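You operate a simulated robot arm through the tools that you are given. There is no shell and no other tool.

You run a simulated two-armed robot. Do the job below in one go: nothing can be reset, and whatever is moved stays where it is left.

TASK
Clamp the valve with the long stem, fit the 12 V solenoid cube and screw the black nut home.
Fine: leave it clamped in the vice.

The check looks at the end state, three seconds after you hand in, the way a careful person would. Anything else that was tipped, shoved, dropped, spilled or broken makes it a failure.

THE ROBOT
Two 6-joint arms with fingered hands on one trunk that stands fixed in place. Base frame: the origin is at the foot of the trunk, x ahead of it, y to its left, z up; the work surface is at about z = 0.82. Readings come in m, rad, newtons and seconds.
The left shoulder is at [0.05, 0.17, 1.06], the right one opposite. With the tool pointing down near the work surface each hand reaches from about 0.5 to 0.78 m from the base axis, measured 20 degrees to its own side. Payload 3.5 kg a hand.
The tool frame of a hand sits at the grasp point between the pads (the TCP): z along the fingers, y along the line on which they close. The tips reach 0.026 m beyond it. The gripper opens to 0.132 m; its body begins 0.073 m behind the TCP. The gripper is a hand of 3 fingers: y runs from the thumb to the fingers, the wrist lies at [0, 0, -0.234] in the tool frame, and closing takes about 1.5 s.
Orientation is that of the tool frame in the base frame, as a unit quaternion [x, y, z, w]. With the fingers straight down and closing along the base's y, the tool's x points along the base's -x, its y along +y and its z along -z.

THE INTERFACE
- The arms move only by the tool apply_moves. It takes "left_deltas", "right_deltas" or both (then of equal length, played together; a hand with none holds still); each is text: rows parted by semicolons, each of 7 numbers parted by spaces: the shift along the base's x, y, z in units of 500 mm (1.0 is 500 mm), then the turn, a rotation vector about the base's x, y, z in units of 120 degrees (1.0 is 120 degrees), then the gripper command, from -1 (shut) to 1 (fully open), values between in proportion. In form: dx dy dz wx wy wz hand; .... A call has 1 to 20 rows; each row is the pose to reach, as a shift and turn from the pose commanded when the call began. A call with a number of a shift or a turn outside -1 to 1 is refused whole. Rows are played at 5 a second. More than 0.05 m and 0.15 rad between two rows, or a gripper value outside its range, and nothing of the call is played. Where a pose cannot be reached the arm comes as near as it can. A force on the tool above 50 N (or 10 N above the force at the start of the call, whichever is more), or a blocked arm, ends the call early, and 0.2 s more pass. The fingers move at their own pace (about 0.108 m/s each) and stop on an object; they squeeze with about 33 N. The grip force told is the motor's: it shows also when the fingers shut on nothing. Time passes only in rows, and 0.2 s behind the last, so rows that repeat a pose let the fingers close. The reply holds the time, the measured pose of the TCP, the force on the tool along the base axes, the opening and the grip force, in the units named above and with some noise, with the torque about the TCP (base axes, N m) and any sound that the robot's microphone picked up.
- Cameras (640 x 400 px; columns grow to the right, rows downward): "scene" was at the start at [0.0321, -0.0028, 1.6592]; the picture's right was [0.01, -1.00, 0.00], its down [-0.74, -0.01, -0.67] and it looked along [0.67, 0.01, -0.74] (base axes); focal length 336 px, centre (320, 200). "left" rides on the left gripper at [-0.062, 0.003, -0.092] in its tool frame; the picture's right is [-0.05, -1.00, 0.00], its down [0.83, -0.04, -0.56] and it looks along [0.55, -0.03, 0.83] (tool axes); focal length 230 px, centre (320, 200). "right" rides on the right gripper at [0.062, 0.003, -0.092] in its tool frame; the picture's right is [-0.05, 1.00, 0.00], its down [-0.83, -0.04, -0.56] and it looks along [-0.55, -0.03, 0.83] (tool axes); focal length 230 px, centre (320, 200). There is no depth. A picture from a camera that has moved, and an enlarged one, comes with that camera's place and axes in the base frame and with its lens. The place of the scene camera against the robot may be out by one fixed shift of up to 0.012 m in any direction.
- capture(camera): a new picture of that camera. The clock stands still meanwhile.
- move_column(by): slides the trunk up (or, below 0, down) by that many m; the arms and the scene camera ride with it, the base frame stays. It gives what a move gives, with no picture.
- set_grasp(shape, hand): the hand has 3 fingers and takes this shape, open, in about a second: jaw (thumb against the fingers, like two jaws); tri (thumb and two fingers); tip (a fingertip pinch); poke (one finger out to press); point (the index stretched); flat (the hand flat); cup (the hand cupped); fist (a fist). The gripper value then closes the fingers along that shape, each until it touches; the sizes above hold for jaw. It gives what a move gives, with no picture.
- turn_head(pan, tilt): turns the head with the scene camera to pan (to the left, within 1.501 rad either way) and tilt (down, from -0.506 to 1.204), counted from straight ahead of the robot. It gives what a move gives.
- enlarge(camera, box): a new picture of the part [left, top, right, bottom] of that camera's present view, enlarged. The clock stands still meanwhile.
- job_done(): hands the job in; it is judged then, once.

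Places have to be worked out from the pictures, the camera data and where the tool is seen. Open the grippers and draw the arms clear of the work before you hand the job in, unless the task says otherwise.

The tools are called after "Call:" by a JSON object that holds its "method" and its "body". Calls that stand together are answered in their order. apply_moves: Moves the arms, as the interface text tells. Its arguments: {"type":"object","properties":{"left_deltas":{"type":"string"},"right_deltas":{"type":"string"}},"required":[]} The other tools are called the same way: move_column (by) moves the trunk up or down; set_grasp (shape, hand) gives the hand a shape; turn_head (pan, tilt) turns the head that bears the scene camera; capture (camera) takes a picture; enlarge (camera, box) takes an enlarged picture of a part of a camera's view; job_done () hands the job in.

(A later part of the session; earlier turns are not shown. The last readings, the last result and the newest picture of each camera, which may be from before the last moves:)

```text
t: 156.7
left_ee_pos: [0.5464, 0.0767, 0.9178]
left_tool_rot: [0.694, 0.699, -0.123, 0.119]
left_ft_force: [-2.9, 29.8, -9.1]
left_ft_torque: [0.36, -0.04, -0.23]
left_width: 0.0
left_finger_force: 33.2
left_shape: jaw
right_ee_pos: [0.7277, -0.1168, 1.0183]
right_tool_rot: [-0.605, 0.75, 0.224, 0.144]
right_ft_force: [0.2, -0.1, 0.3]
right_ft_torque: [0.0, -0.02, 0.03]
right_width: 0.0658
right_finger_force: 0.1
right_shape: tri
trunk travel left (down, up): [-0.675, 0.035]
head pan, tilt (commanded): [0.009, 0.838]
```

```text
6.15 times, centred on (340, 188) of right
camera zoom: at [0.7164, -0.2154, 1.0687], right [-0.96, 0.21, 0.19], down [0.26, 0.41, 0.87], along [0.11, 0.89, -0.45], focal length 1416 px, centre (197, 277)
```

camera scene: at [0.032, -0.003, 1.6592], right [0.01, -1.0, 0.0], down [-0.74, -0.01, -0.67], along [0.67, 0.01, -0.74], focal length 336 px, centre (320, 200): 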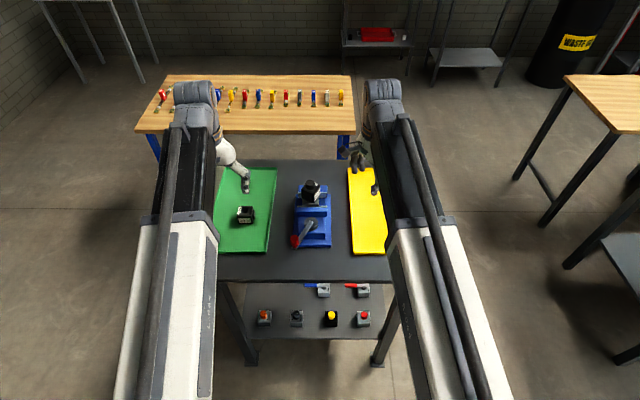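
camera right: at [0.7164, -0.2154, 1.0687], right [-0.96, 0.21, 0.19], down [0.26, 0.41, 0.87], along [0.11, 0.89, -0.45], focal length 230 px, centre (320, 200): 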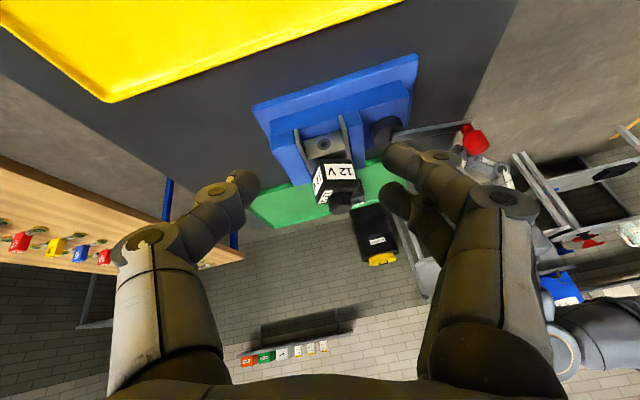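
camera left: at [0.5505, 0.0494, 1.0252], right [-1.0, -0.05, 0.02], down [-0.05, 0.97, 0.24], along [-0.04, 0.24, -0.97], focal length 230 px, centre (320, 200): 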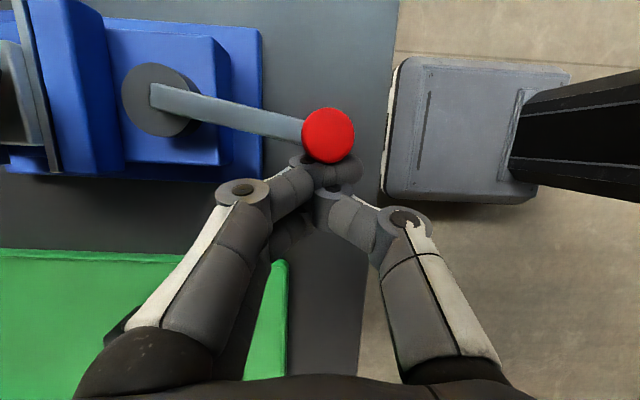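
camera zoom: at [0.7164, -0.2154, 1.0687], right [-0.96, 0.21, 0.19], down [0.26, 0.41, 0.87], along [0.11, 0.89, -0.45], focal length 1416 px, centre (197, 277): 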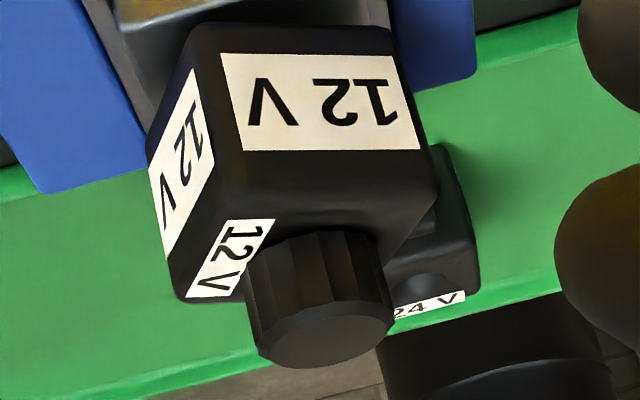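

From this angle the nut looks flush on the cube, but I want to see it edge-on. I'll lower and tilt the right hand another 20° to look almost horizontally.

Call:
{"method": "apply_moves", "body": {"right_deltas": "0 0.004 -0.02 0.035 0 0 0; 0 0.008 -0.04 0.07 0 0 0; 0 0.012 -0.06 0.105 0 0 0; 0 0.016 -0.08 0.14 0 0 0; 0 0.02 -0.1 0.165 0 0 0; 0 0.02 -0.1 0.165 0 0 0"}}

Call:
{"method": "capture", "body": {"camera": "right"}}

Call:
{"method": "enlarge", "body": {"camera": "right", "box": [280, 110, 380, 220]}}

```text
t: 158.1
left_ee_pos: [0.5468, 0.0765, 0.9171]
left_tool_rot: [0.694, 0.699, -0.123, 0.119]
left_ft_force: [-3.0, 30.3, -10.1]
left_ft_torque: [0.37, -0.02, -0.22]
left_width: 0.0001
left_finger_force: 32.7
left_shape: jaw
right_ee_pos: [0.7266, -0.0822, 0.9971]
right_tool_rot: [-0.558, 0.714, 0.35, 0.237]
right_ft_force: [0.1, 0.0, -0.1]
right_ft_torque: [0.03, 0.0, 0.02]
right_width: 0.0652
right_finger_force: 0.0
right_shape: tri
right hand out of reach, approached as far as the arm can: row 2, 3, 4, 5, 6
trunk travel left (down, up): [-0.675, 0.035]
head pan, tilt (commanded): [0.009, 0.838]
```

```text
taken
camera right: at [0.7116, -0.191, 1.0123], right [-0.95, 0.16, 0.27], down [0.29, 0.09, 0.95], along [0.13, 0.98, -0.13], focal length 230 px, centre (320, 200)
```

right: 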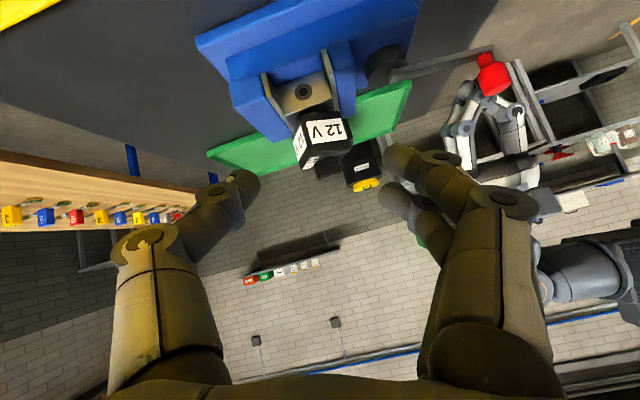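

```text
3.64 times, centred on (330, 165) of right
camera zoom: at [0.7116, -0.191, 1.0123], right [-0.95, 0.16, 0.27], down [0.29, 0.09, 0.95], along [0.13, 0.98, -0.13], focal length 837 px, centre (284, 327)
```

zoom: 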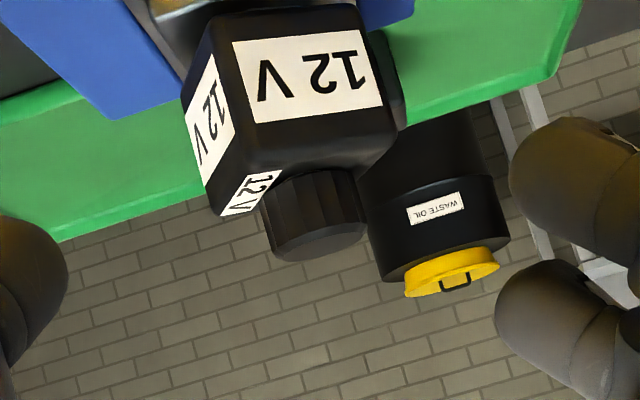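

Now nearly edge-on. I'll enlarge the nut–cube joint.

Call:
{"method": "enlarge", "body": {"camera": "right", "box": [308, 145, 352, 190]}}

Call:
{"method": "enlarge", "body": {"camera": "right", "box": [285, 90, 355, 150]}}

```text
8.89 times, centred on (330, 168) of right
camera zoom: at [0.7116, -0.191, 1.0123], right [-0.95, 0.16, 0.27], down [0.29, 0.09, 0.95], along [0.13, 0.98, -0.13], focal length 2045 px, centre (231, 489)
```

zoom: 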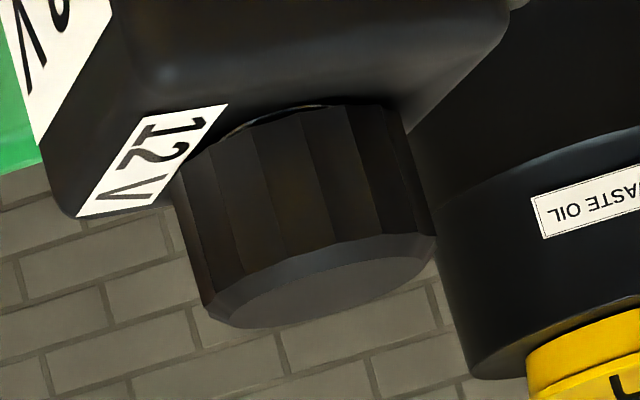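

```text
6.67 times, centred on (320, 120) of right
camera zoom: at [0.7116, -0.191, 1.0123], right [-0.95, 0.16, 0.27], down [0.29, 0.09, 0.95], along [0.13, 0.98, -0.13], focal length 1534 px, centre (320, 733)
```

zoom: 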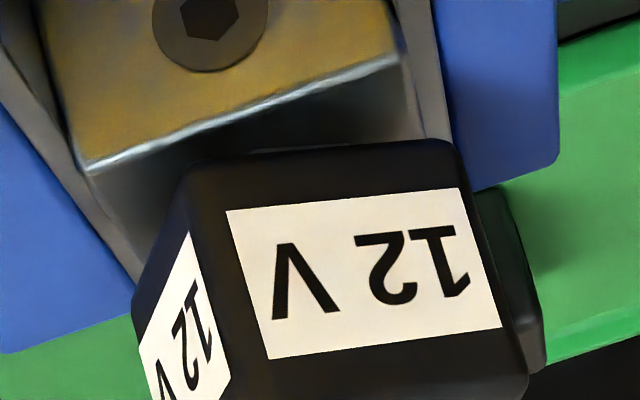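

The nut looks down on the cube apart from perhaps a hair of a gap. I'll bring the right hand back to its near-upright screwing pose, retreating first, so I can finish the tightening carefully in small steps.

Call:
{"method": "apply_moves", "body": {"right_deltas": "-0.005 -0.03 0.03 -0.0576 0.0035 -0.0259 0; -0.01 -0.05 0.06 -0.1153 0.0069 -0.0518 0; -0.015 -0.0556 0.09 -0.1729 0.0104 -0.0777 0; -0.02 -0.0556 0.106 -0.2306 0.0139 -0.1037 0; -0.025 -0.0556 0.106 -0.2882 0.0174 -0.1296 0; -0.03 -0.0556 0.106 -0.3459 0.0208 -0.1555 0; -0.033 -0.0556 0.106 -0.4035 0.0243 -0.1814 0; -0.033 -0.0556 0.106 -0.4035 0.0243 -0.1814 0"}}

Call:
{"method": "capture", "body": {"camera": "right"}}

```text
t: 159.9
left_ee_pos: [0.5475, 0.0776, 0.9169]
left_tool_rot: [0.694, 0.699, -0.123, 0.119]
left_ft_force: [-2.1, 28.6, -9.6]
left_ft_torque: [0.34, -0.01, -0.24]
left_width: 0.0
left_finger_force: 33.0
left_shape: jaw
right_ee_pos: [0.7096, -0.1102, 1.0494]
right_tool_rot: [-0.474, 0.88, -0.006, 0.036]
right_ft_force: [0.4, -0.4, -0.7]
right_ft_torque: [-0.03, 0.03, -0.01]
right_width: 0.0653
right_finger_force: 0.0
right_shape: tri
trunk travel left (down, up): [-0.675, 0.035]
head pan, tilt (commanded): [0.009, 0.838]
```

```text
taken
camera right: at [0.667, -0.1611, 1.1388], right [-0.8, 0.59, -0.04], down [0.45, 0.66, 0.6], along [0.38, 0.47, -0.8], focal length 230 px, centre (320, 200)
```

right: 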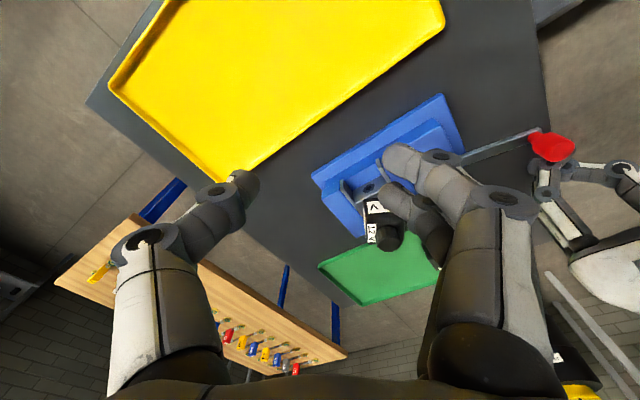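

The hand is near-upright at about 57° yaw. I'll move above the nut at its new position (about (0.7253, 0.0354)) and check the alignment.

Call:
{"method": "apply_moves", "body": {"right_deltas": "0.004 0.04 0 0 0 0 0; 0.009 0.1 -0.01 0 0 0 0; 0.015 0.16 -0.03 0 0 0 0; 0.022 0.22 -0.05 0 0 0 0; 0.028 0.26 -0.07 0 0 0 0; 0.0314 0.286 -0.079 0 0 0 0; 0.0314 0.286 -0.079 0 0 0 0"}}

Call:
{"method": "capture", "body": {"camera": "right"}}

Call:
{"method": "enlarge", "body": {"camera": "scene", "box": [270, 150, 370, 250]}}

```text
t: 161.5
left_ee_pos: [0.5472, 0.076, 0.9177]
left_tool_rot: [0.694, 0.699, -0.123, 0.119]
left_ft_force: [-3.2, 28.7, -9.1]
left_ft_torque: [0.31, -0.04, -0.23]
left_width: 0.0
left_finger_force: 32.9
left_shape: jaw
right_ee_pos: [0.7239, 0.034, 1.0085]
right_tool_rot: [-0.474, 0.88, -0.005, 0.035]
right_ft_force: [1.0, 0.1, 0.0]
right_ft_torque: [0.01, -0.01, 0.0]
right_width: 0.0655
right_finger_force: 0.0
right_shape: tri
trunk travel left (down, up): [-0.675, 0.035]
head pan, tilt (commanded): [0.009, 0.838]
```

```text
taken
camera right: at [0.6824, -0.018, 1.0983], right [-0.81, 0.59, -0.04], down [0.45, 0.66, 0.6], along [0.38, 0.47, -0.8], focal length 230 px, centre (320, 200)
```

right: 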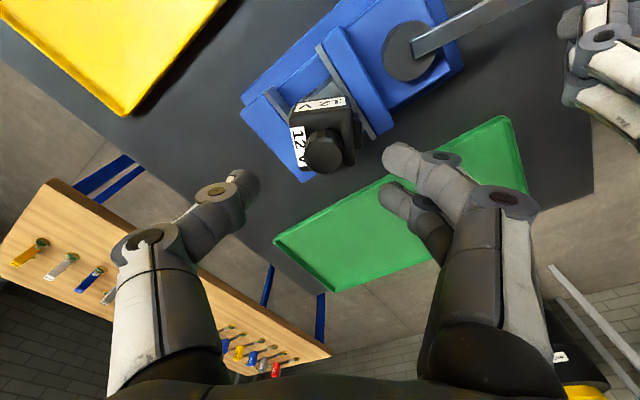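

```text
4.00 times, centred on (320, 200) of scene
camera zoom: at [0.0325, 0.0008, 1.6592], right [0.01, -1.0, 0.0], down [-0.74, -0.01, -0.67], along [0.67, 0.0, -0.74], focal length 1343 px, centre (320, 200)
```

zoom: 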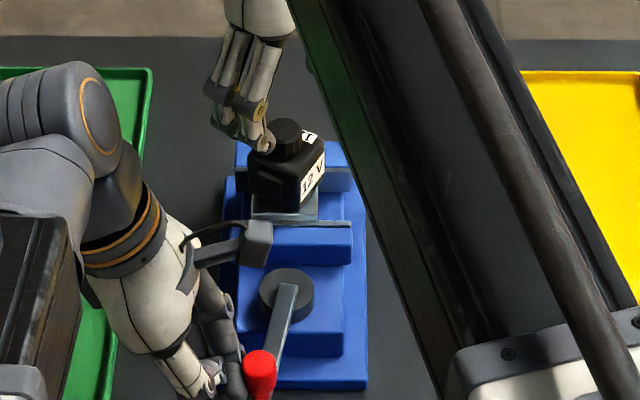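

Both arms have room. I'll enlarge to measure the nut's centre against the hand axis.

Call:
{"method": "enlarge", "body": {"camera": "right", "box": [280, 110, 370, 190]}}

```text
5.00 times, centred on (325, 150) of right
camera zoom: at [0.6824, -0.018, 1.0983], right [-0.81, 0.59, -0.04], down [0.45, 0.66, 0.6], along [0.38, 0.47, -0.8], focal length 1150 px, centre (295, 450)
```

zoom: 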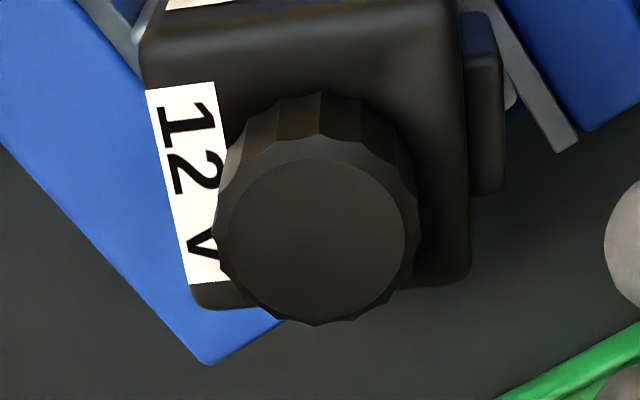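

The nut is within 1 mm of where I want it. I'll descend to TCP z≈0.975 (tips kept off the cube), close on the nut and read the forces.

Call:
{"method": "apply_moves", "body": {"right_deltas": "0.0016 -0.0018 -0.02 0 0 0 -0.1; 0.0016 -0.0018 -0.04 0 0 0 -0.1; 0.0016 -0.0018 -0.06 0 0 0 -0.1; 0.0016 -0.0018 -0.067 0 0 0 -0.1; 0.0016 -0.0018 -0.067 0 0 0 -0.4; 0.0016 -0.0018 -0.067 0 0 0 -0.65; 0.0016 -0.0018 -0.067 0 0 0 -0.9; 0.0016 -0.0018 -0.067 0 0 0 -1; 0.0016 -0.0018 -0.067 0 0 0 -1; 0.0016 -0.0018 -0.067 0 0 0 -1"}}

Call:
{"method": "enlarge", "body": {"camera": "right", "box": [250, 110, 400, 240]}}

Call:
{"method": "enlarge", "body": {"camera": "scene", "box": [290, 165, 340, 215]}}

```text
t: 163.7
left_ee_pos: [0.5468, 0.077, 0.9181]
left_tool_rot: [0.694, 0.699, -0.124, 0.12]
left_ft_force: [-2.8, 28.5, -8.5]
left_ft_torque: [0.3, -0.01, -0.28]
left_width: 0.0001
left_finger_force: 33.3
left_shape: jaw
right_ee_pos: [0.7259, 0.0342, 0.9757]
right_tool_rot: [-0.475, 0.879, -0.006, 0.034]
right_ft_force: [1.1, 3.2, -0.9]
right_ft_torque: [0.08, 0.02, 0.09]
right_width: 0.015
right_finger_force: 33.2
right_shape: tri
trunk travel left (down, up): [-0.675, 0.035]
head pan, tilt (commanded): [0.009, 0.838]
```

```text
3.08 times, centred on (325, 175) of right
camera zoom: at [0.6835, -0.0186, 1.0652], right [-0.81, 0.59, -0.04], down [0.45, 0.66, 0.6], along [0.38, 0.47, -0.8], focal length 708 px, centre (305, 277)
```

zoom: 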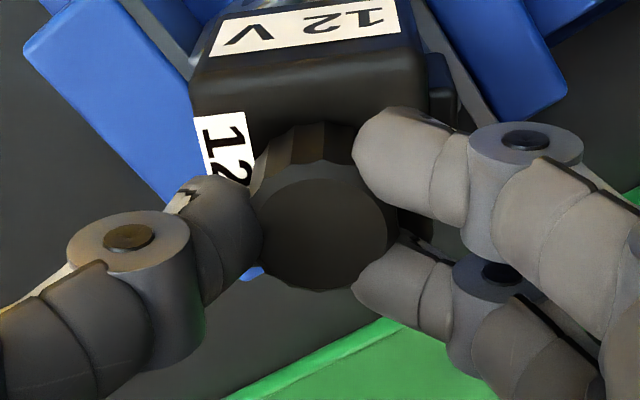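

```text
8.00 times, centred on (315, 190) of scene
camera zoom: at [0.0327, 0.0011, 1.6591], right [0.01, -1.0, 0.0], down [-0.74, -0.01, -0.67], along [0.67, 0.0, -0.74], focal length 2686 px, centre (360, 280)
```

zoom: 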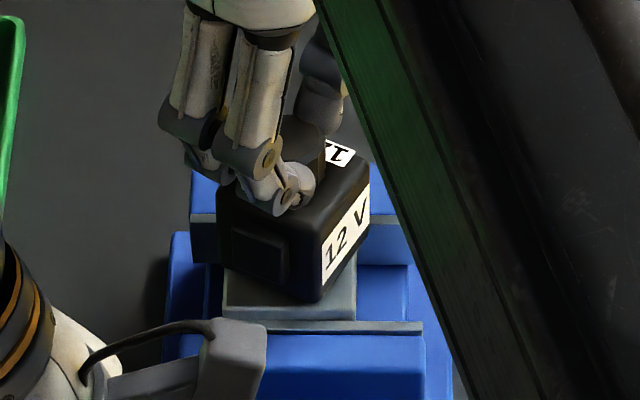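

Grip is on with little load. I'll turn just 20° clockwise with no downward push and read the torque.

Call:
{"method": "apply_moves", "body": {"right_deltas": "-0.0006 -0.0003 0 0.0038 0.0013 -0.0554 -1; -0.0012 -0.0006 0 0.0077 0.0026 -0.1108 -1; -0.0018 -0.0008 0 0.0115 0.0039 -0.1662 -1; -0.0018 -0.0008 0 0.0115 0.0039 -0.1662 -1"}}

Call:
{"method": "enlarge", "body": {"camera": "scene", "box": [290, 165, 340, 215]}}

```text
t: 164.7
left_ee_pos: [0.5471, 0.0769, 0.9178]
left_tool_rot: [0.694, 0.699, -0.123, 0.118]
left_ft_force: [-0.3, 30.7, -9.6]
left_ft_torque: [0.34, 0.01, -0.22]
left_width: 0.0
left_finger_force: 33.0
left_shape: jaw
right_ee_pos: [0.7239, 0.0309, 0.9754]
right_tool_rot: [-0.314, 0.949, 0.001, 0.035]
right_ft_force: [-9.7, -3.3, -0.9]
right_ft_torque: [-0.04, 0.16, 0.32]
right_width: 0.0141
right_finger_force: 33.2
right_shape: tri
trunk travel left (down, up): [-0.675, 0.035]
head pan, tilt (commanded): [0.009, 0.838]
```

```text
8.00 times, centred on (315, 190) of scene
camera zoom: at [0.0316, 0.0004, 1.6591], right [0.01, -1.0, 0.0], down [-0.74, -0.01, -0.67], along [0.67, 0.0, -0.74], focal length 2686 px, centre (360, 280)
```

zoom: 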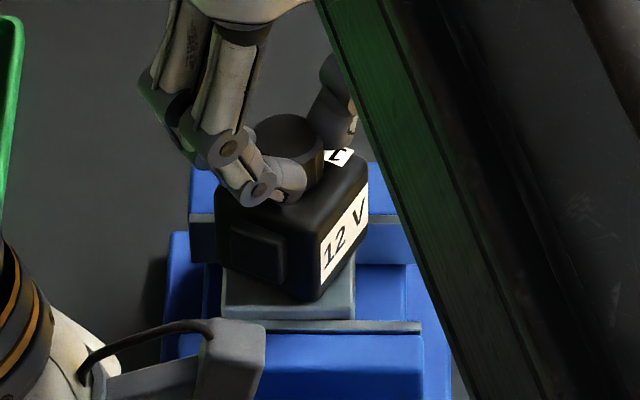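

Resistance rises to 0.32 N m after 20° and the cube stays still, which suggests the nut is meeting its seat. I'll turn another 15° (relieving a little side load) to confirm the torque builds.

Call:
{"method": "apply_moves", "body": {"right_deltas": "-0.0014 0 0 0.0038 0.0013 -0.0554 -1; -0.0028 0.0002 0 0.0072 0.0024 -0.104 -1; -0.0034 0.0004 0 0.0086 0.003 -0.125 -1; -0.0034 0.0004 0 0.0086 0.003 -0.125 -1"}}

Call:
{"method": "enlarge", "body": {"camera": "scene", "box": [290, 165, 340, 215]}}

Call:
{"method": "enlarge", "body": {"camera": "right", "box": [250, 110, 400, 240]}}

```text
t: 165.7
left_ee_pos: [0.5459, 0.077, 0.9176]
left_tool_rot: [0.694, 0.699, -0.122, 0.119]
left_ft_force: [-1.0, 30.3, -11.1]
left_ft_torque: [0.36, -0.05, -0.17]
left_width: 0.0
left_finger_force: 32.9
left_shape: jaw
right_ee_pos: [0.7217, 0.0322, 0.975]
right_tool_rot: [-0.186, 0.982, 0.005, 0.035]
right_ft_force: [-18.0, -6.8, -4.4]
right_ft_torque: [-0.16, 0.42, 0.68]
right_width: 0.0136
right_finger_force: 32.9
right_shape: tri
trunk travel left (down, up): [-0.675, 0.035]
head pan, tilt (commanded): [0.009, 0.838]
```

```text
8.00 times, centred on (315, 190) of scene
camera zoom: at [0.031, 0.0, 1.6591], right [0.01, -1.0, 0.0], down [-0.74, -0.01, -0.67], along [0.67, 0.0, -0.74], focal length 2686 px, centre (360, 280)
```

zoom: 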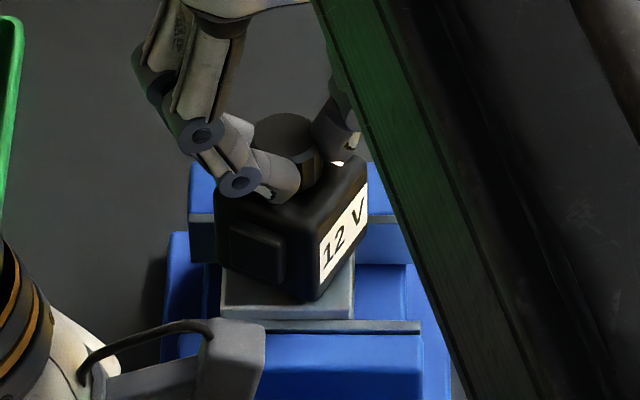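

```text
3.08 times, centred on (325, 175) of right
camera zoom: at [0.6572, 0.0099, 1.0642], right [-0.32, 0.95, 0.0], down [0.75, 0.25, 0.61], along [0.58, 0.2, -0.79], focal length 708 px, centre (305, 277)
```

zoom: 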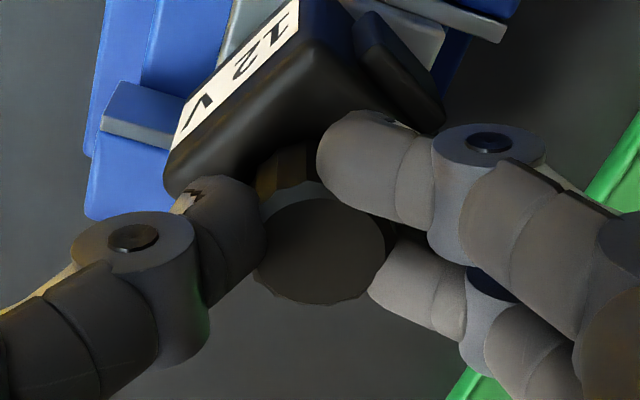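

Torque has built to 0.68 N m with neither cube nor block turning: the nut is home and tight. I'll open the right fingers without turning back, rise and retreat.

Call:
{"method": "apply_moves", "body": {"right_deltas": "0 0 0 0 0 0 -0.85; 0 0 0 0 0 0 -0.65; 0 0 0 0 0 0 -0.4; 0 0 0 0 0 0 -0.1; 0 0 0 0 0 0 0; 0 0 0.04 0 0 0 0; 0 0 0.09 0 0 0 0; 0 0 0.14 0 0 0 0; -0.02 -0.05 0.18 0 0 0 0; -0.05 -0.13 0.2 0 0 0 0; -0.08 -0.21 0.2 0 0 0 0; -0.11 -0.29 0.2 0 0 0 0; -0.13 -0.36 0.2 0 0 0 0"}}

Call:
{"method": "enlarge", "body": {"camera": "scene", "box": [300, 172, 330, 208]}}

Call:
{"method": "capture", "body": {"camera": "right"}}

```text
t: 168.5
left_ee_pos: [0.5473, 0.0763, 0.9168]
left_tool_rot: [0.693, 0.7, -0.123, 0.119]
left_ft_force: [-2.4, 27.9, -8.9]
left_ft_torque: [0.29, -0.01, -0.2]
left_width: 0.0
left_finger_force: 32.9
left_shape: jaw
right_ee_pos: [0.6576, -0.1484, 1.0756]
right_tool_rot: [-0.188, 0.981, 0.006, 0.036]
right_ft_force: [0.5, 0.2, -0.5]
right_ft_torque: [0.0, -0.04, 0.03]
right_width: 0.0654
right_finger_force: 0.0
right_shape: tri
trunk travel left (down, up): [-0.675, 0.035]
head pan, tilt (commanded): [0.009, 0.838]
```

```text
11.11 times, centred on (315, 190) of scene
camera zoom: at [0.0324, 0.0006, 1.6592], right [0.01, -1.0, 0.0], down [-0.74, -0.01, -0.67], along [0.67, 0.0, -0.74], focal length 3730 px, centre (376, 311)
```

zoom: 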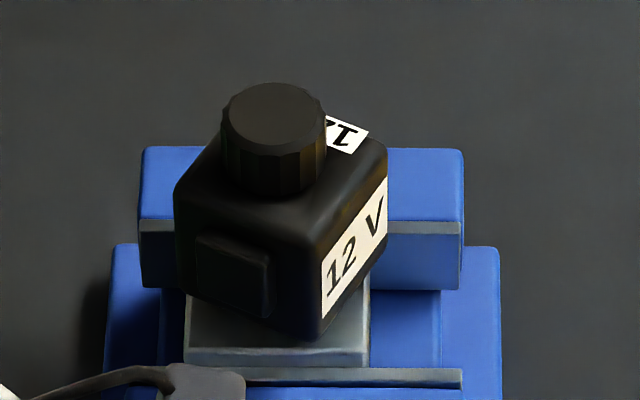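

```text
taken
camera right: at [0.5936, -0.1707, 1.1645], right [-0.32, 0.95, 0.0], down [0.75, 0.25, 0.61], along [0.58, 0.2, -0.79], focal length 230 px, centre (320, 200)
```

right: 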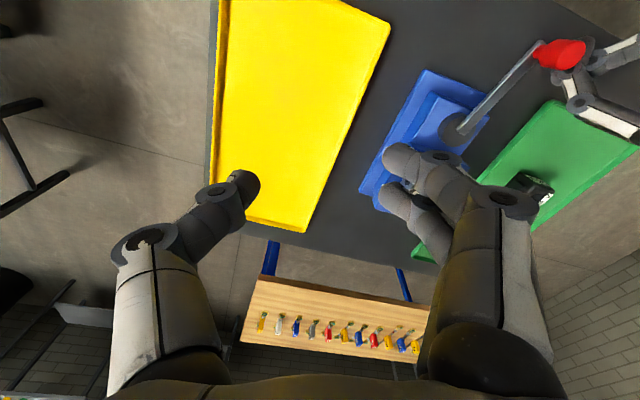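

The nut's position is unchanged, so it resists further turning, but my side-view geometry suggests a gap of perhaps 2 mm may remain under it. I'll take a lower, truly edge-on look with the right camera before deciding.

Call:
{"method": "apply_moves", "body": {"right_deltas": "0.008 0 -0.02 0.0412 -0.0163 0.0481 0; 0.016 0 -0.04 0.0824 -0.0327 0.0962 0; 0.025 0 -0.07 0.1236 -0.049 0.1442 0; 0.033 0 -0.1 0.1648 -0.0654 0.1923 0; 0.041 0.02 -0.13 0.206 -0.0817 0.2404 0; 0.05 0.04 -0.16 0.2471 -0.0981 0.2885 0; 0.058 0.06 -0.19 0.2883 -0.1144 0.3365 0; 0.066 0.09 -0.22 0.3295 -0.1308 0.3846 0; 0.0748 0.12 -0.245 0.3707 -0.1471 0.4327 0; 0.0748 0.1328 -0.2612 0.3707 -0.1471 0.4327 0; 0.0748 0.1328 -0.2612 0.3707 -0.1471 0.4327 0"}}

Call:
{"method": "capture", "body": {"camera": "right"}}

```text
t: 170.9
left_ee_pos: [0.547, 0.0759, 0.9181]
left_tool_rot: [0.694, 0.699, -0.123, 0.119]
left_ft_force: [-1.7, 29.2, -7.5]
left_ft_torque: [0.28, -0.02, -0.2]
left_width: 0.0
left_finger_force: 32.9
left_shape: jaw
right_ee_pos: [0.6998, -0.0654, 0.9639]
right_tool_rot: [-0.551, 0.721, 0.352, 0.229]
right_ft_force: [-0.4, -0.5, -0.1]
right_ft_torque: [0.0, 0.0, 0.01]
right_width: 0.0652
right_finger_force: 0.0
right_shape: tri
right hand out of reach, approached as far as the arm can: row 9, 10, 11
trunk travel left (down, up): [-0.675, 0.035]
head pan, tilt (commanded): [0.009, 0.838]
```

```text
taken
camera right: at [0.6839, -0.1749, 0.9801], right [-0.94, 0.18, 0.29], down [0.31, 0.1, 0.95], along [0.14, 0.98, -0.15], focal length 230 px, centre (320, 200)
```

right: 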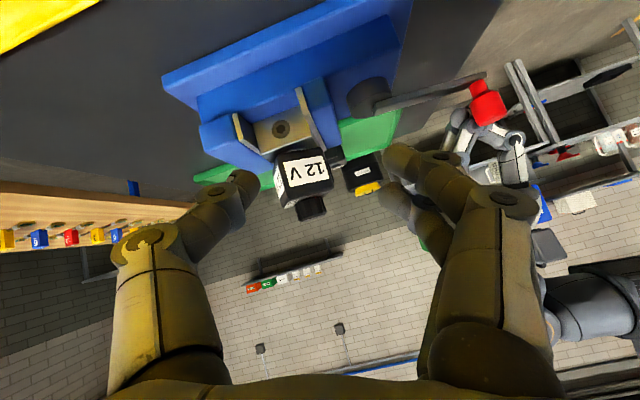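

The view is lower now. I'll enlarge the nut, cube and the area under the cube.

Call:
{"method": "enlarge", "body": {"camera": "right", "box": [285, 185, 340, 230]}}

Call:
{"method": "enlarge", "body": {"camera": "right", "box": [240, 110, 350, 230]}}

```text
8.89 times, centred on (312, 208) of right
camera zoom: at [0.6839, -0.1749, 0.9801], right [-0.94, 0.18, 0.29], down [0.31, 0.1, 0.95], along [0.14, 0.98, -0.15], focal length 2045 px, centre (387, 133)
```

zoom: 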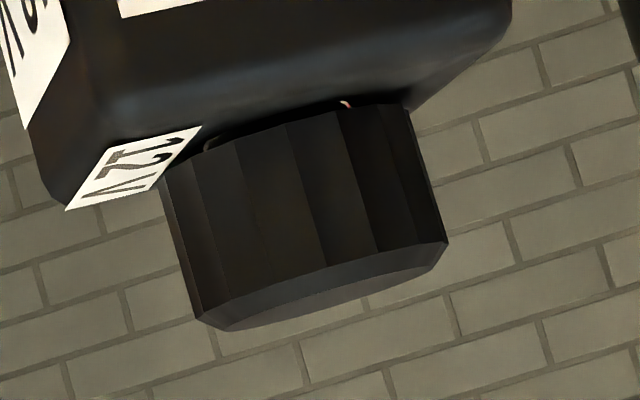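

```text
3.33 times, centred on (295, 170) of right
camera zoom: at [0.6839, -0.1749, 0.9801], right [-0.94, 0.18, 0.29], down [0.31, 0.1, 0.95], along [0.14, 0.98, -0.15], focal length 767 px, centre (403, 300)
```

zoom: 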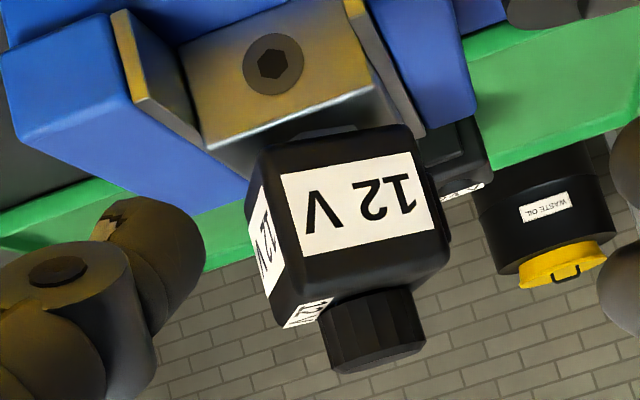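

There's a hint of a slit under the nut (a bright fleck). I'll enlarge that joint further.

Call:
{"method": "enlarge", "body": {"camera": "right", "box": [294, 192, 326, 216]}}

Call:
{"method": "enlarge", "body": {"camera": "right", "box": [300, 195, 318, 208]}}

```text
16.00 times, centred on (310, 204) of right
camera zoom: at [0.6839, -0.1749, 0.9801], right [-0.94, 0.18, 0.29], down [0.31, 0.1, 0.95], along [0.14, 0.98, -0.15], focal length 3681 px, centre (480, 136)
```

zoom: 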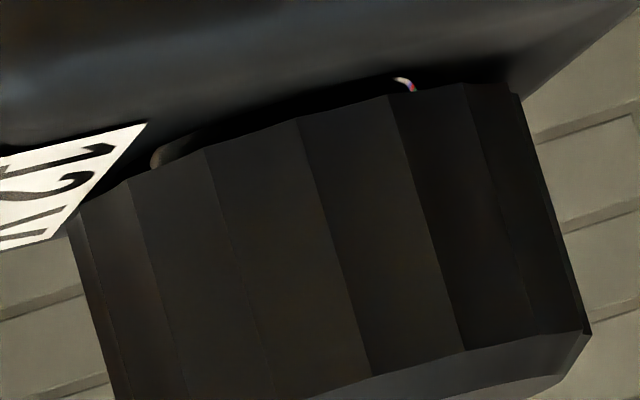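

```text
16.00 times, centred on (309, 202) of right
camera zoom: at [0.6839, -0.1749, 0.9801], right [-0.94, 0.18, 0.29], down [0.31, 0.1, 0.95], along [0.14, 0.98, -0.15], focal length 3681 px, centre (496, 176)
```

zoom: 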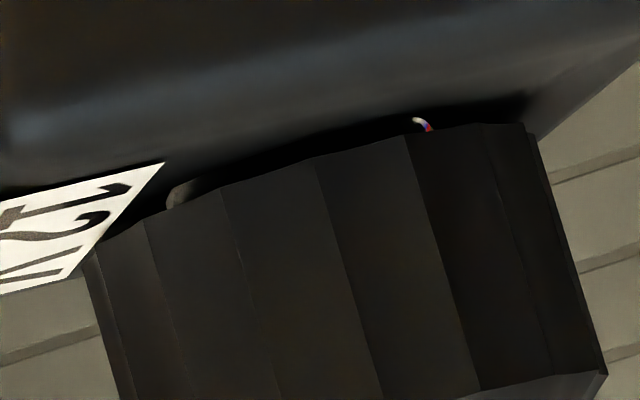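

I can see the chrome tube top standing slightly above the cube, so the nut may have bottomed on that shoulder. To be certain it is at its stop, I'll compare its flutes from the same hover pose as before; first I return the right hand to near-upright, backing off.

Call:
{"method": "apply_moves", "body": {"right_deltas": "0.003 -0.03 0.03 -0.0568 0.0009 -0.0221 0; 0.006 -0.06 0.07 -0.1136 0.0019 -0.0442 0; 0.01 -0.0892 0.11 -0.1704 0.0028 -0.0663 0; 0.014 -0.0892 0.14 -0.2273 0.0038 -0.0883 0; 0.0196 -0.0892 0.1722 -0.2841 0.0047 -0.1104 0; 0.0196 -0.0892 0.1722 -0.3409 0.0057 -0.1325 0; 0.0196 -0.0892 0.1722 -0.3977 0.0066 -0.1546 0; 0.0196 -0.0892 0.1722 -0.3977 0.0066 -0.1546 0"}}

Call:
{"method": "apply_moves", "body": {"right_deltas": "0.004 0.04 0 0 0 0 0; 0.009 0.1 -0.01 0 0 0 0; 0.015 0.16 -0.03 0 0 0 0; 0.022 0.22 -0.05 0 0 0 0; 0.028 0.26 -0.07 0 0 0 0; 0.0286 0.288 -0.083 0 0 0 0; 0.0286 0.288 -0.083 0 0 0 0"}}

Call:
{"method": "enlarge", "body": {"camera": "right", "box": [280, 110, 370, 190]}}

```text
t: 172.7
left_ee_pos: [0.5474, 0.0771, 0.9179]
left_tool_rot: [0.694, 0.699, -0.122, 0.119]
left_ft_force: [-2.0, 28.9, -7.9]
left_ft_torque: [0.26, 0.0, -0.2]
left_width: 0.0001
left_finger_force: 33.6
left_shape: jaw
right_ee_pos: [0.7088, -0.1123, 1.0485]
right_tool_rot: [-0.485, 0.874, -0.006, 0.038]
right_ft_force: [0.0, -0.6, -0.3]
right_ft_torque: [0.0, -0.04, 0.0]
right_width: 0.0653
right_finger_force: 0.1
right_shape: tri
trunk travel left (down, up): [-0.675, 0.035]
head pan, tilt (commanded): [0.009, 0.838]
```

```text
t: 174.3
left_ee_pos: [0.5454, 0.0765, 0.9175]
left_tool_rot: [0.694, 0.699, -0.122, 0.119]
left_ft_force: [-1.8, 28.8, -7.6]
left_ft_torque: [0.31, -0.03, -0.18]
left_width: 0.0
left_finger_force: 32.8
left_shape: jaw
right_ee_pos: [0.725, 0.0342, 1.0072]
right_tool_rot: [-0.485, 0.874, -0.005, 0.038]
right_ft_force: [-0.1, -0.1, -0.1]
right_ft_torque: [-0.02, 0.0, 0.01]
right_width: 0.0653
right_finger_force: 0.0
right_shape: tri
trunk travel left (down, up): [-0.675, 0.035]
head pan, tilt (commanded): [0.009, 0.838]
```

```text
5.00 times, centred on (325, 150) of right
camera zoom: at [0.6824, -0.0193, 1.096], right [-0.82, 0.57, -0.04], down [0.43, 0.67, 0.61], along [0.38, 0.48, -0.79], focal length 1150 px, centre (295, 450)
```

zoom: 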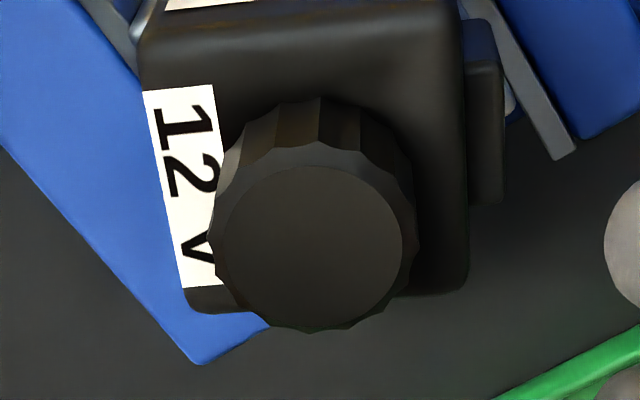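

The flutes sit just as they did before my last turn, so the nut resisted about 0.7 N m without moving: it is hard against its stop. I'll draw the right hand up and well clear to its own side.

Call:
{"method": "apply_moves", "body": {"right_deltas": "0 0 0.05 0 0 0 0; 0 0 0.1 0 0 0 0.2; -0.02 -0.05 0.14 0 0 0 0.4; -0.05 -0.13 0.16 0 0 0 0.5; -0.09 -0.22 0.17 0 0 0 0.5; -0.13 -0.31 0.17 0 0 0 0.5; -0.17 -0.4 0.17 0 0 0 0.5; -0.21 -0.49 0.17 0 0 0 0.5; -0.22 -0.53 0.17 0 0 0 0.5"}}

Call:
{"method": "enlarge", "body": {"camera": "scene", "box": [270, 160, 370, 260]}}

```text
t: 176.3
left_ee_pos: [0.5465, 0.0775, 0.9186]
left_tool_rot: [0.694, 0.699, -0.123, 0.119]
left_ft_force: [-2.0, 28.7, -7.6]
left_ft_torque: [0.22, -0.06, -0.19]
left_width: 0.0
left_finger_force: 33.0
left_shape: jaw
right_ee_pos: [0.6138, -0.232, 1.0947]
right_tool_rot: [-0.486, 0.873, -0.005, 0.038]
right_ft_force: [0.2, -0.2, -0.4]
right_ft_torque: [0.03, 0.0, 0.03]
right_width: 0.0987
right_finger_force: 0.0
right_shape: tri
trunk travel left (down, up): [-0.675, 0.035]
head pan, tilt (commanded): [0.009, 0.838]
```

```text
4.00 times, centred on (320, 210) of scene
camera zoom: at [0.0323, 0.0006, 1.6592], right [0.01, -1.0, 0.0], down [-0.74, -0.01, -0.67], along [0.67, 0.0, -0.74], focal length 1343 px, centre (320, 160)
```

zoom: 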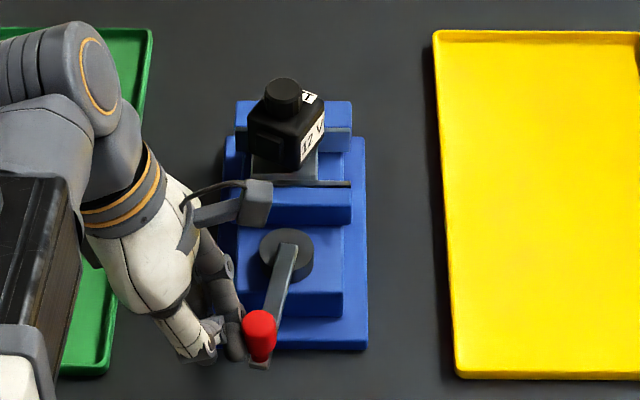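

The right arm is clear. Now I'll take the left hand off the lever: first straight back +y, then up.

Call:
{"method": "apply_moves", "body": {"left_deltas": "0 0.01 0 0 0 0 -1; 0 0.03 0 0 0 0 -1; 0 0.06 0.01 0 0 0 -1; 0 0.08 0.06 0 0 0 -0.5; 0 0.1 0.12 0 0 0 0; 0 0.14 0.18 0 0 0 0.3; 0 0.2 0.24 0 0 0 0.5; 0 0.26 0.28 0 0 0 0.5; 0 0.3 0.3 0 0 0 0.5"}}

Call:
{"method": "enlarge", "body": {"camera": "scene", "box": [280, 165, 350, 250]}}

Call:
{"method": "enlarge", "body": {"camera": "scene", "box": [300, 172, 330, 208]}}

Call:
{"method": "capture", "body": {"camera": "left"}}

```text
t: 178.3
left_ee_pos: [0.5471, 0.2243, 1.0703]
left_tool_rot: [0.694, 0.699, -0.125, 0.121]
left_ft_force: [-0.5, 0.8, 0.0]
left_ft_torque: [-0.02, 0.02, 0.01]
left_width: 0.0987
left_finger_force: 0.0
left_shape: jaw
right_ee_pos: [0.6156, -0.2347, 1.0941]
right_tool_rot: [-0.484, 0.874, -0.004, 0.039]
right_ft_force: [0.2, 0.7, -0.7]
right_ft_torque: [-0.01, 0.0, 0.01]
right_width: 0.0989
right_finger_force: 0.1
right_shape: tri
trunk travel left (down, up): [-0.675, 0.035]
head pan, tilt (commanded): [0.009, 0.838]
```

```text
4.71 times, centred on (315, 208) of scene
camera zoom: at [0.032, -0.0026, 1.6592], right [0.01, -1.0, 0.0], down [-0.74, -0.01, -0.67], along [0.67, 0.01, -0.74], focal length 1580 px, centre (344, 165)
```

zoom: 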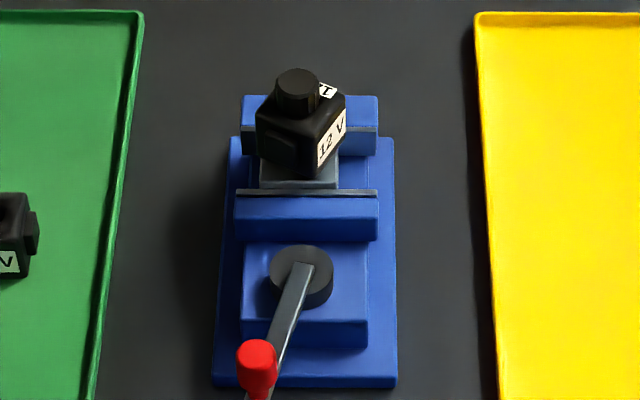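

```text
11.11 times, centred on (315, 190) of scene
camera zoom: at [0.032, -0.0026, 1.6592], right [0.01, -1.0, 0.0], down [-0.74, -0.01, -0.67], along [0.67, 0.01, -0.74], focal length 3730 px, centre (376, 311)
```

zoom: 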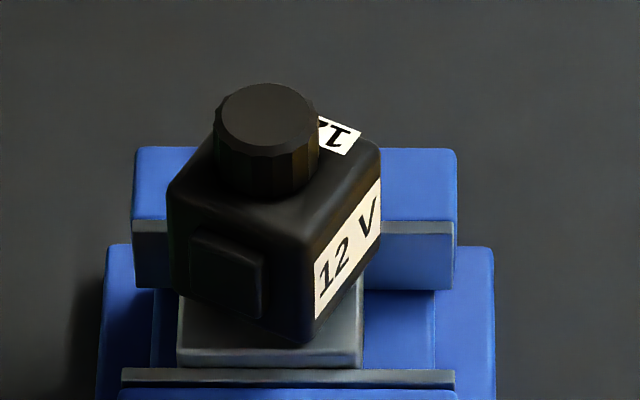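

```text
taken
camera left: at [0.5503, 0.197, 1.1768], right [-1.0, -0.05, 0.02], down [-0.05, 0.97, 0.24], along [-0.04, 0.24, -0.97], focal length 230 px, centre (320, 200)
```

left: 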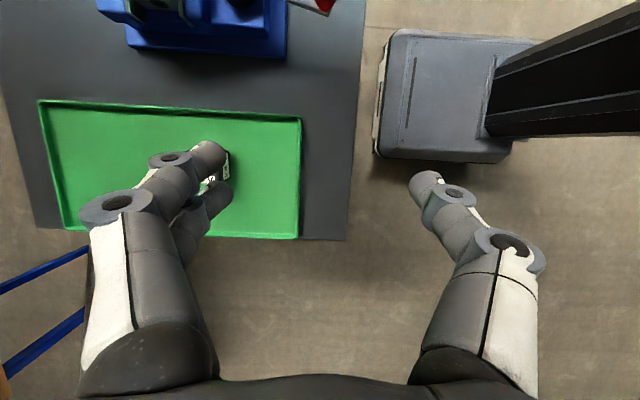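

The lever stayed put and the clamp holds. On reflection, there is still about a 2 mm gap under the nut, and my fingertips may have been wedged in it, which would explain the jamming and the dragged cube. I'll put the left hand back on the lever and retry the nut gripping higher.

Call:
{"method": "apply_moves", "body": {"left_deltas": "0 -0.03 -0.02 0 0 0 0; 0 -0.08 -0.05 0 0 0 -0.5; 0 -0.12 -0.1 0 0 0 -1; 0 -0.16 -0.16 0 0 0 -1; 0 -0.19 -0.22 0 0 0 -1; 0 -0.21 -0.28 0 0 0 -1; 0 -0.23 -0.3 0 0 0 -1; 0 -0.25 -0.3 0 0 0 -1; 0 -0.27 -0.3 0 0 0 -1; 0 -0.285 -0.3 0 0 0 -1; 0 -0.295 -0.3 0 0 0 -1; 0 -0.302 -0.3 0 0 0 -1; 0 -0.302 -0.3 0 0 0 -1"}}

Call:
{"method": "enlarge", "body": {"camera": "scene", "box": [270, 160, 370, 260]}}

```text
t: 181.1
left_ee_pos: [0.5462, 0.0774, 0.9163]
left_tool_rot: [0.694, 0.7, -0.122, 0.119]
left_ft_force: [-1.9, 36.5, -6.2]
left_ft_torque: [0.31, -0.01, -0.22]
left_width: 0.0
left_finger_force: 32.6
left_shape: jaw
right_ee_pos: [0.6139, -0.2311, 1.0929]
right_tool_rot: [-0.485, 0.874, -0.005, 0.038]
right_ft_force: [-0.1, 0.6, 0.0]
right_ft_torque: [0.0, 0.05, 0.0]
right_width: 0.0987
right_finger_force: 0.1
right_shape: tri
trunk travel left (down, up): [-0.675, 0.035]
head pan, tilt (commanded): [0.009, 0.838]
```

```text
4.00 times, centred on (320, 210) of scene
camera zoom: at [0.0324, 0.0018, 1.6591], right [0.01, -1.0, 0.0], down [-0.74, -0.01, -0.67], along [0.67, 0.0, -0.74], focal length 1343 px, centre (320, 160)
```

zoom: 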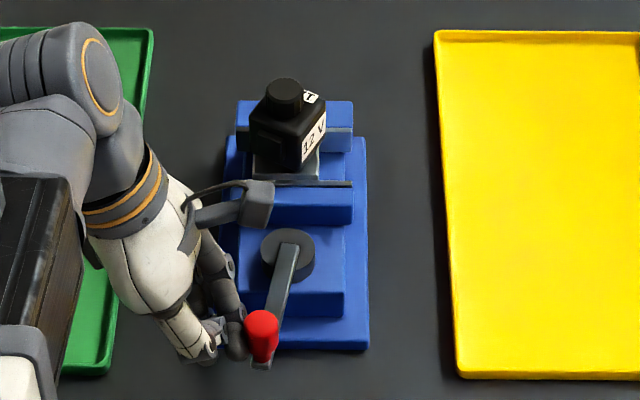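

The left hand holds the lever at 36 N. I'll bring the right hand back above the nut.

Call:
{"method": "apply_moves", "body": {"right_deltas": "0.01 0.06 0 0 0 0 0.3; 0.04 0.14 0 0 0 0 0; 0.08 0.22 0 0 0 0 0; 0.12 0.3 0 0 0 0 0; 0.16 0.38 -0.01 0 0 0 0; 0.19 0.45 -0.03 0 0 0 0; 0.21 0.51 -0.06 0 0 0 0; 0.2212 0.53 -0.1 0 0 0 0; 0.2212 0.53 -0.15 0 0 0 0; 0.2212 0.53 -0.166 0 0 0 0; 0.2212 0.53 -0.166 0 0 0 0"}}

Call:
{"method": "enlarge", "body": {"camera": "right", "box": [280, 110, 370, 190]}}

```text
t: 183.5
left_ee_pos: [0.5465, 0.0757, 0.9172]
left_tool_rot: [0.694, 0.699, -0.124, 0.12]
left_ft_force: [-2.7, 32.6, -8.8]
left_ft_torque: [0.36, -0.02, -0.21]
left_width: 0.0
left_finger_force: 33.0
left_shape: jaw
right_ee_pos: [0.724, 0.0328, 1.0094]
right_tool_rot: [-0.485, 0.874, -0.005, 0.037]
right_ft_force: [-0.9, -0.2, -0.3]
right_ft_torque: [-0.03, 0.04, -0.02]
right_width: 0.0667
right_finger_force: 0.0
right_shape: tri
trunk travel left (down, up): [-0.675, 0.035]
head pan, tilt (commanded): [0.009, 0.838]
```

```text
5.00 times, centred on (325, 150) of right
camera zoom: at [0.6815, -0.0198, 1.0975], right [-0.82, 0.57, -0.04], down [0.43, 0.67, 0.61], along [0.38, 0.48, -0.79], focal length 1150 px, centre (295, 450)
```

zoom: 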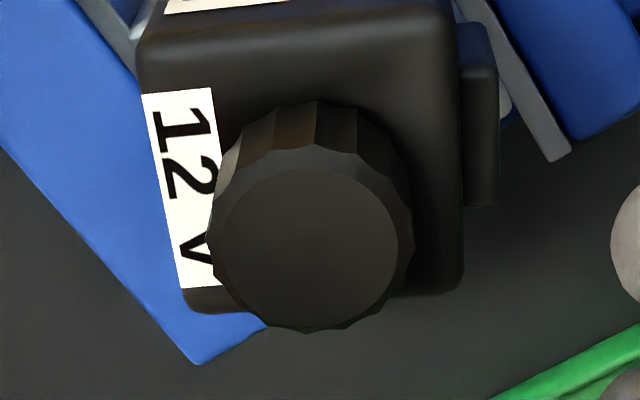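

The nut is well centred again. I'll descend only to TCP z≈0.981 so the fingertips stay well above the nut's underside, and close.

Call:
{"method": "apply_moves", "body": {"right_deltas": "0.0034 -0.0012 -0.02 0 0 0 -0.1; 0.0034 -0.0012 -0.04 0 0 0 -0.1; 0.0034 -0.0012 -0.0568 0 0 0 -0.1; 0.0034 -0.0012 -0.0568 0 0 0 -0.4; 0.0034 -0.0012 -0.0568 0 0 0 -0.65; 0.0034 -0.0012 -0.0568 0 0 0 -0.9; 0.0034 -0.0012 -0.0568 0 0 0 -1; 0.0034 -0.0012 -0.0568 0 0 0 -1; 0.0034 -0.0012 -0.0568 0 0 0 -1"}}

Call:
{"method": "enlarge", "body": {"camera": "right", "box": [250, 110, 400, 240]}}

Call:
{"method": "enlarge", "body": {"camera": "scene", "box": [290, 165, 340, 215]}}

```text
t: 185.5
left_ee_pos: [0.5473, 0.0799, 0.9163]
left_tool_rot: [0.694, 0.7, -0.12, 0.118]
left_ft_force: [1.6, 43.6, -5.9]
left_ft_torque: [0.35, -0.05, -0.19]
left_width: 0.0
left_finger_force: 32.6
left_shape: jaw
right_ee_pos: [0.7257, 0.0333, 0.9807]
right_tool_rot: [-0.485, 0.874, -0.005, 0.038]
right_ft_force: [-0.6, -1.3, 3.7]
right_ft_torque: [-0.08, -0.09, 0.08]
right_width: 0.0152
right_finger_force: 33.0
right_shape: tri
trunk travel left (down, up): [-0.675, 0.035]
head pan, tilt (commanded): [0.009, 0.838]
```

```text
3.08 times, centred on (325, 175) of right
camera zoom: at [0.6836, -0.0201, 1.0699], right [-0.82, 0.57, -0.04], down [0.43, 0.67, 0.61], along [0.38, 0.48, -0.79], focal length 708 px, centre (305, 277)
```

zoom: 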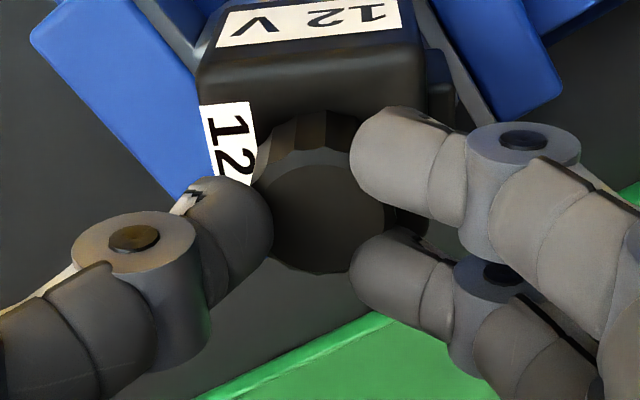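

```text
8.00 times, centred on (315, 190) of scene
camera zoom: at [0.0324, 0.0023, 1.6592], right [0.01, -1.0, 0.0], down [-0.74, -0.01, -0.67], along [0.67, 0.0, -0.74], focal length 2686 px, centre (360, 280)
```

zoom: 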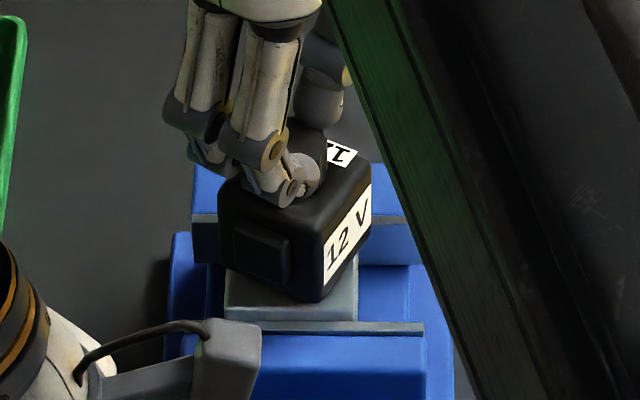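

The grip is on. The left lever force jumped to 43 N, so I'll hold everything still for a moment and re-read both arms before turning.

Call:
{"method": "apply_moves", "body": {"right_deltas": "0 0 0 0 0 0 -1; 0 0 0 0 0 0 -1"}}

Call:
{"method": "enlarge", "body": {"camera": "scene", "box": [250, 130, 390, 270]}}

```text
t: 186.1
left_ee_pos: [0.5475, 0.0806, 0.9175]
left_tool_rot: [0.694, 0.7, -0.122, 0.118]
left_ft_force: [2.4, 44.1, -4.5]
left_ft_torque: [0.31, -0.03, -0.23]
left_width: 0.0
left_finger_force: 33.1
left_shape: jaw
right_ee_pos: [0.7258, 0.033, 0.9807]
right_tool_rot: [-0.485, 0.874, -0.005, 0.039]
right_ft_force: [-0.1, -2.2, 4.0]
right_ft_torque: [-0.13, -0.13, 0.08]
right_width: 0.0152
right_finger_force: 33.1
right_shape: tri
trunk travel left (down, up): [-0.675, 0.035]
head pan, tilt (commanded): [0.009, 0.838]
```

```text
2.86 times, centred on (320, 200) of scene
camera zoom: at [0.0324, 0.0022, 1.6592], right [0.01, -1.0, 0.0], down [-0.74, -0.01, -0.67], along [0.67, 0.0, -0.74], focal length 959 px, centre (320, 200)
```

zoom: 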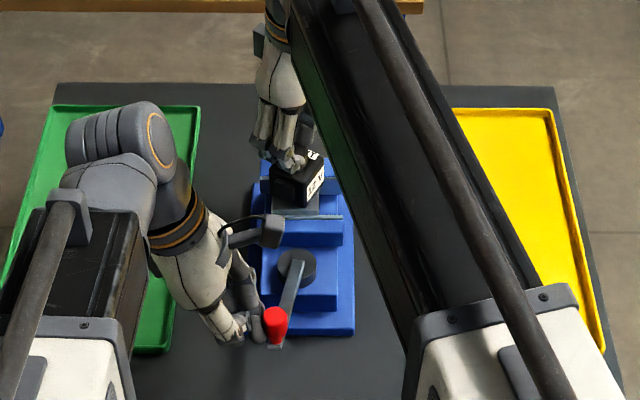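

The arms aren't touching each other; the lever is just pressing back a bit harder. I'll turn the nut 40° clockwise with the higher grip, following down slightly, and watch the torque.

Call:
{"method": "apply_moves", "body": {"right_deltas": "-0.0006 -0.0004 -0.0002 0.0046 0.0018 -0.0665 -1; -0.0012 -0.0006 -0.0004 0.0093 0.0036 -0.1329 -1; -0.002 -0.0008 -0.0005 0.0139 0.0054 -0.1994 -1; -0.0028 -0.001 -0.0006 0.0185 0.0072 -0.2659 -1; -0.0036 -0.001 -0.0008 0.0232 0.009 -0.3323 -1; -0.0036 -0.001 -0.0008 0.0232 0.009 -0.3323 -1"}}

Call:
{"method": "enlarge", "body": {"camera": "right", "box": [250, 110, 400, 240]}}

Call:
{"method": "enlarge", "body": {"camera": "scene", "box": [290, 165, 340, 215]}}

```text
t: 187.5
left_ee_pos: [0.5462, 0.0795, 0.9177]
left_tool_rot: [0.693, 0.7, -0.121, 0.12]
left_ft_force: [5.1, 44.4, -10.6]
left_ft_torque: [0.41, -0.07, -0.09]
left_width: 0.0001
left_finger_force: 32.4
left_shape: jaw
right_ee_pos: [0.7223, 0.0322, 0.9835]
right_tool_rot: [-0.156, 0.987, 0.006, 0.039]
right_ft_force: [-9.6, -5.6, 32.5]
right_ft_torque: [-0.22, 0.09, 0.47]
right_width: 0.0146
right_finger_force: 33.5
right_shape: tri
trunk travel left (down, up): [-0.675, 0.035]
head pan, tilt (commanded): [0.009, 0.838]
```

```text
3.08 times, centred on (325, 175) of right
camera zoom: at [0.6555, 0.0139, 1.0714], right [-0.26, 0.97, 0.0], down [0.76, 0.2, 0.62], along [0.6, 0.16, -0.78], focal length 708 px, centre (305, 277)
```

zoom: 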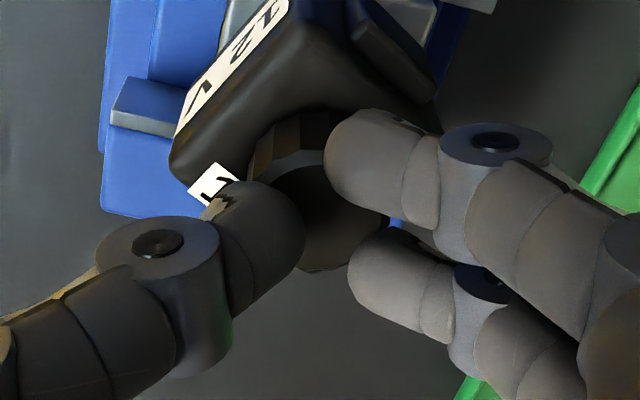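

```text
8.00 times, centred on (315, 190) of scene
camera zoom: at [0.0288, 0.0017, 1.6594], right [0.01, -1.0, 0.0], down [-0.74, -0.01, -0.67], along [0.67, 0.0, -0.74], focal length 2686 px, centre (360, 280)
```

zoom: 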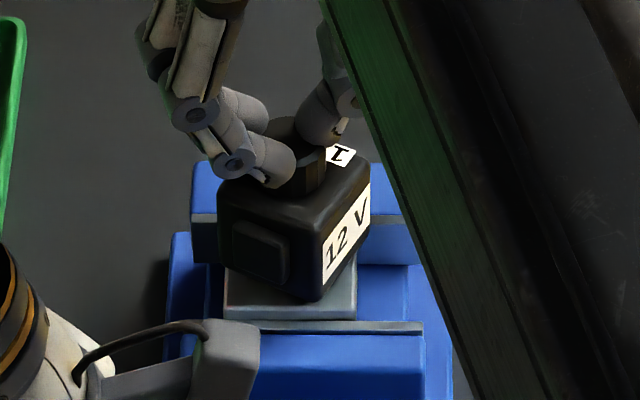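

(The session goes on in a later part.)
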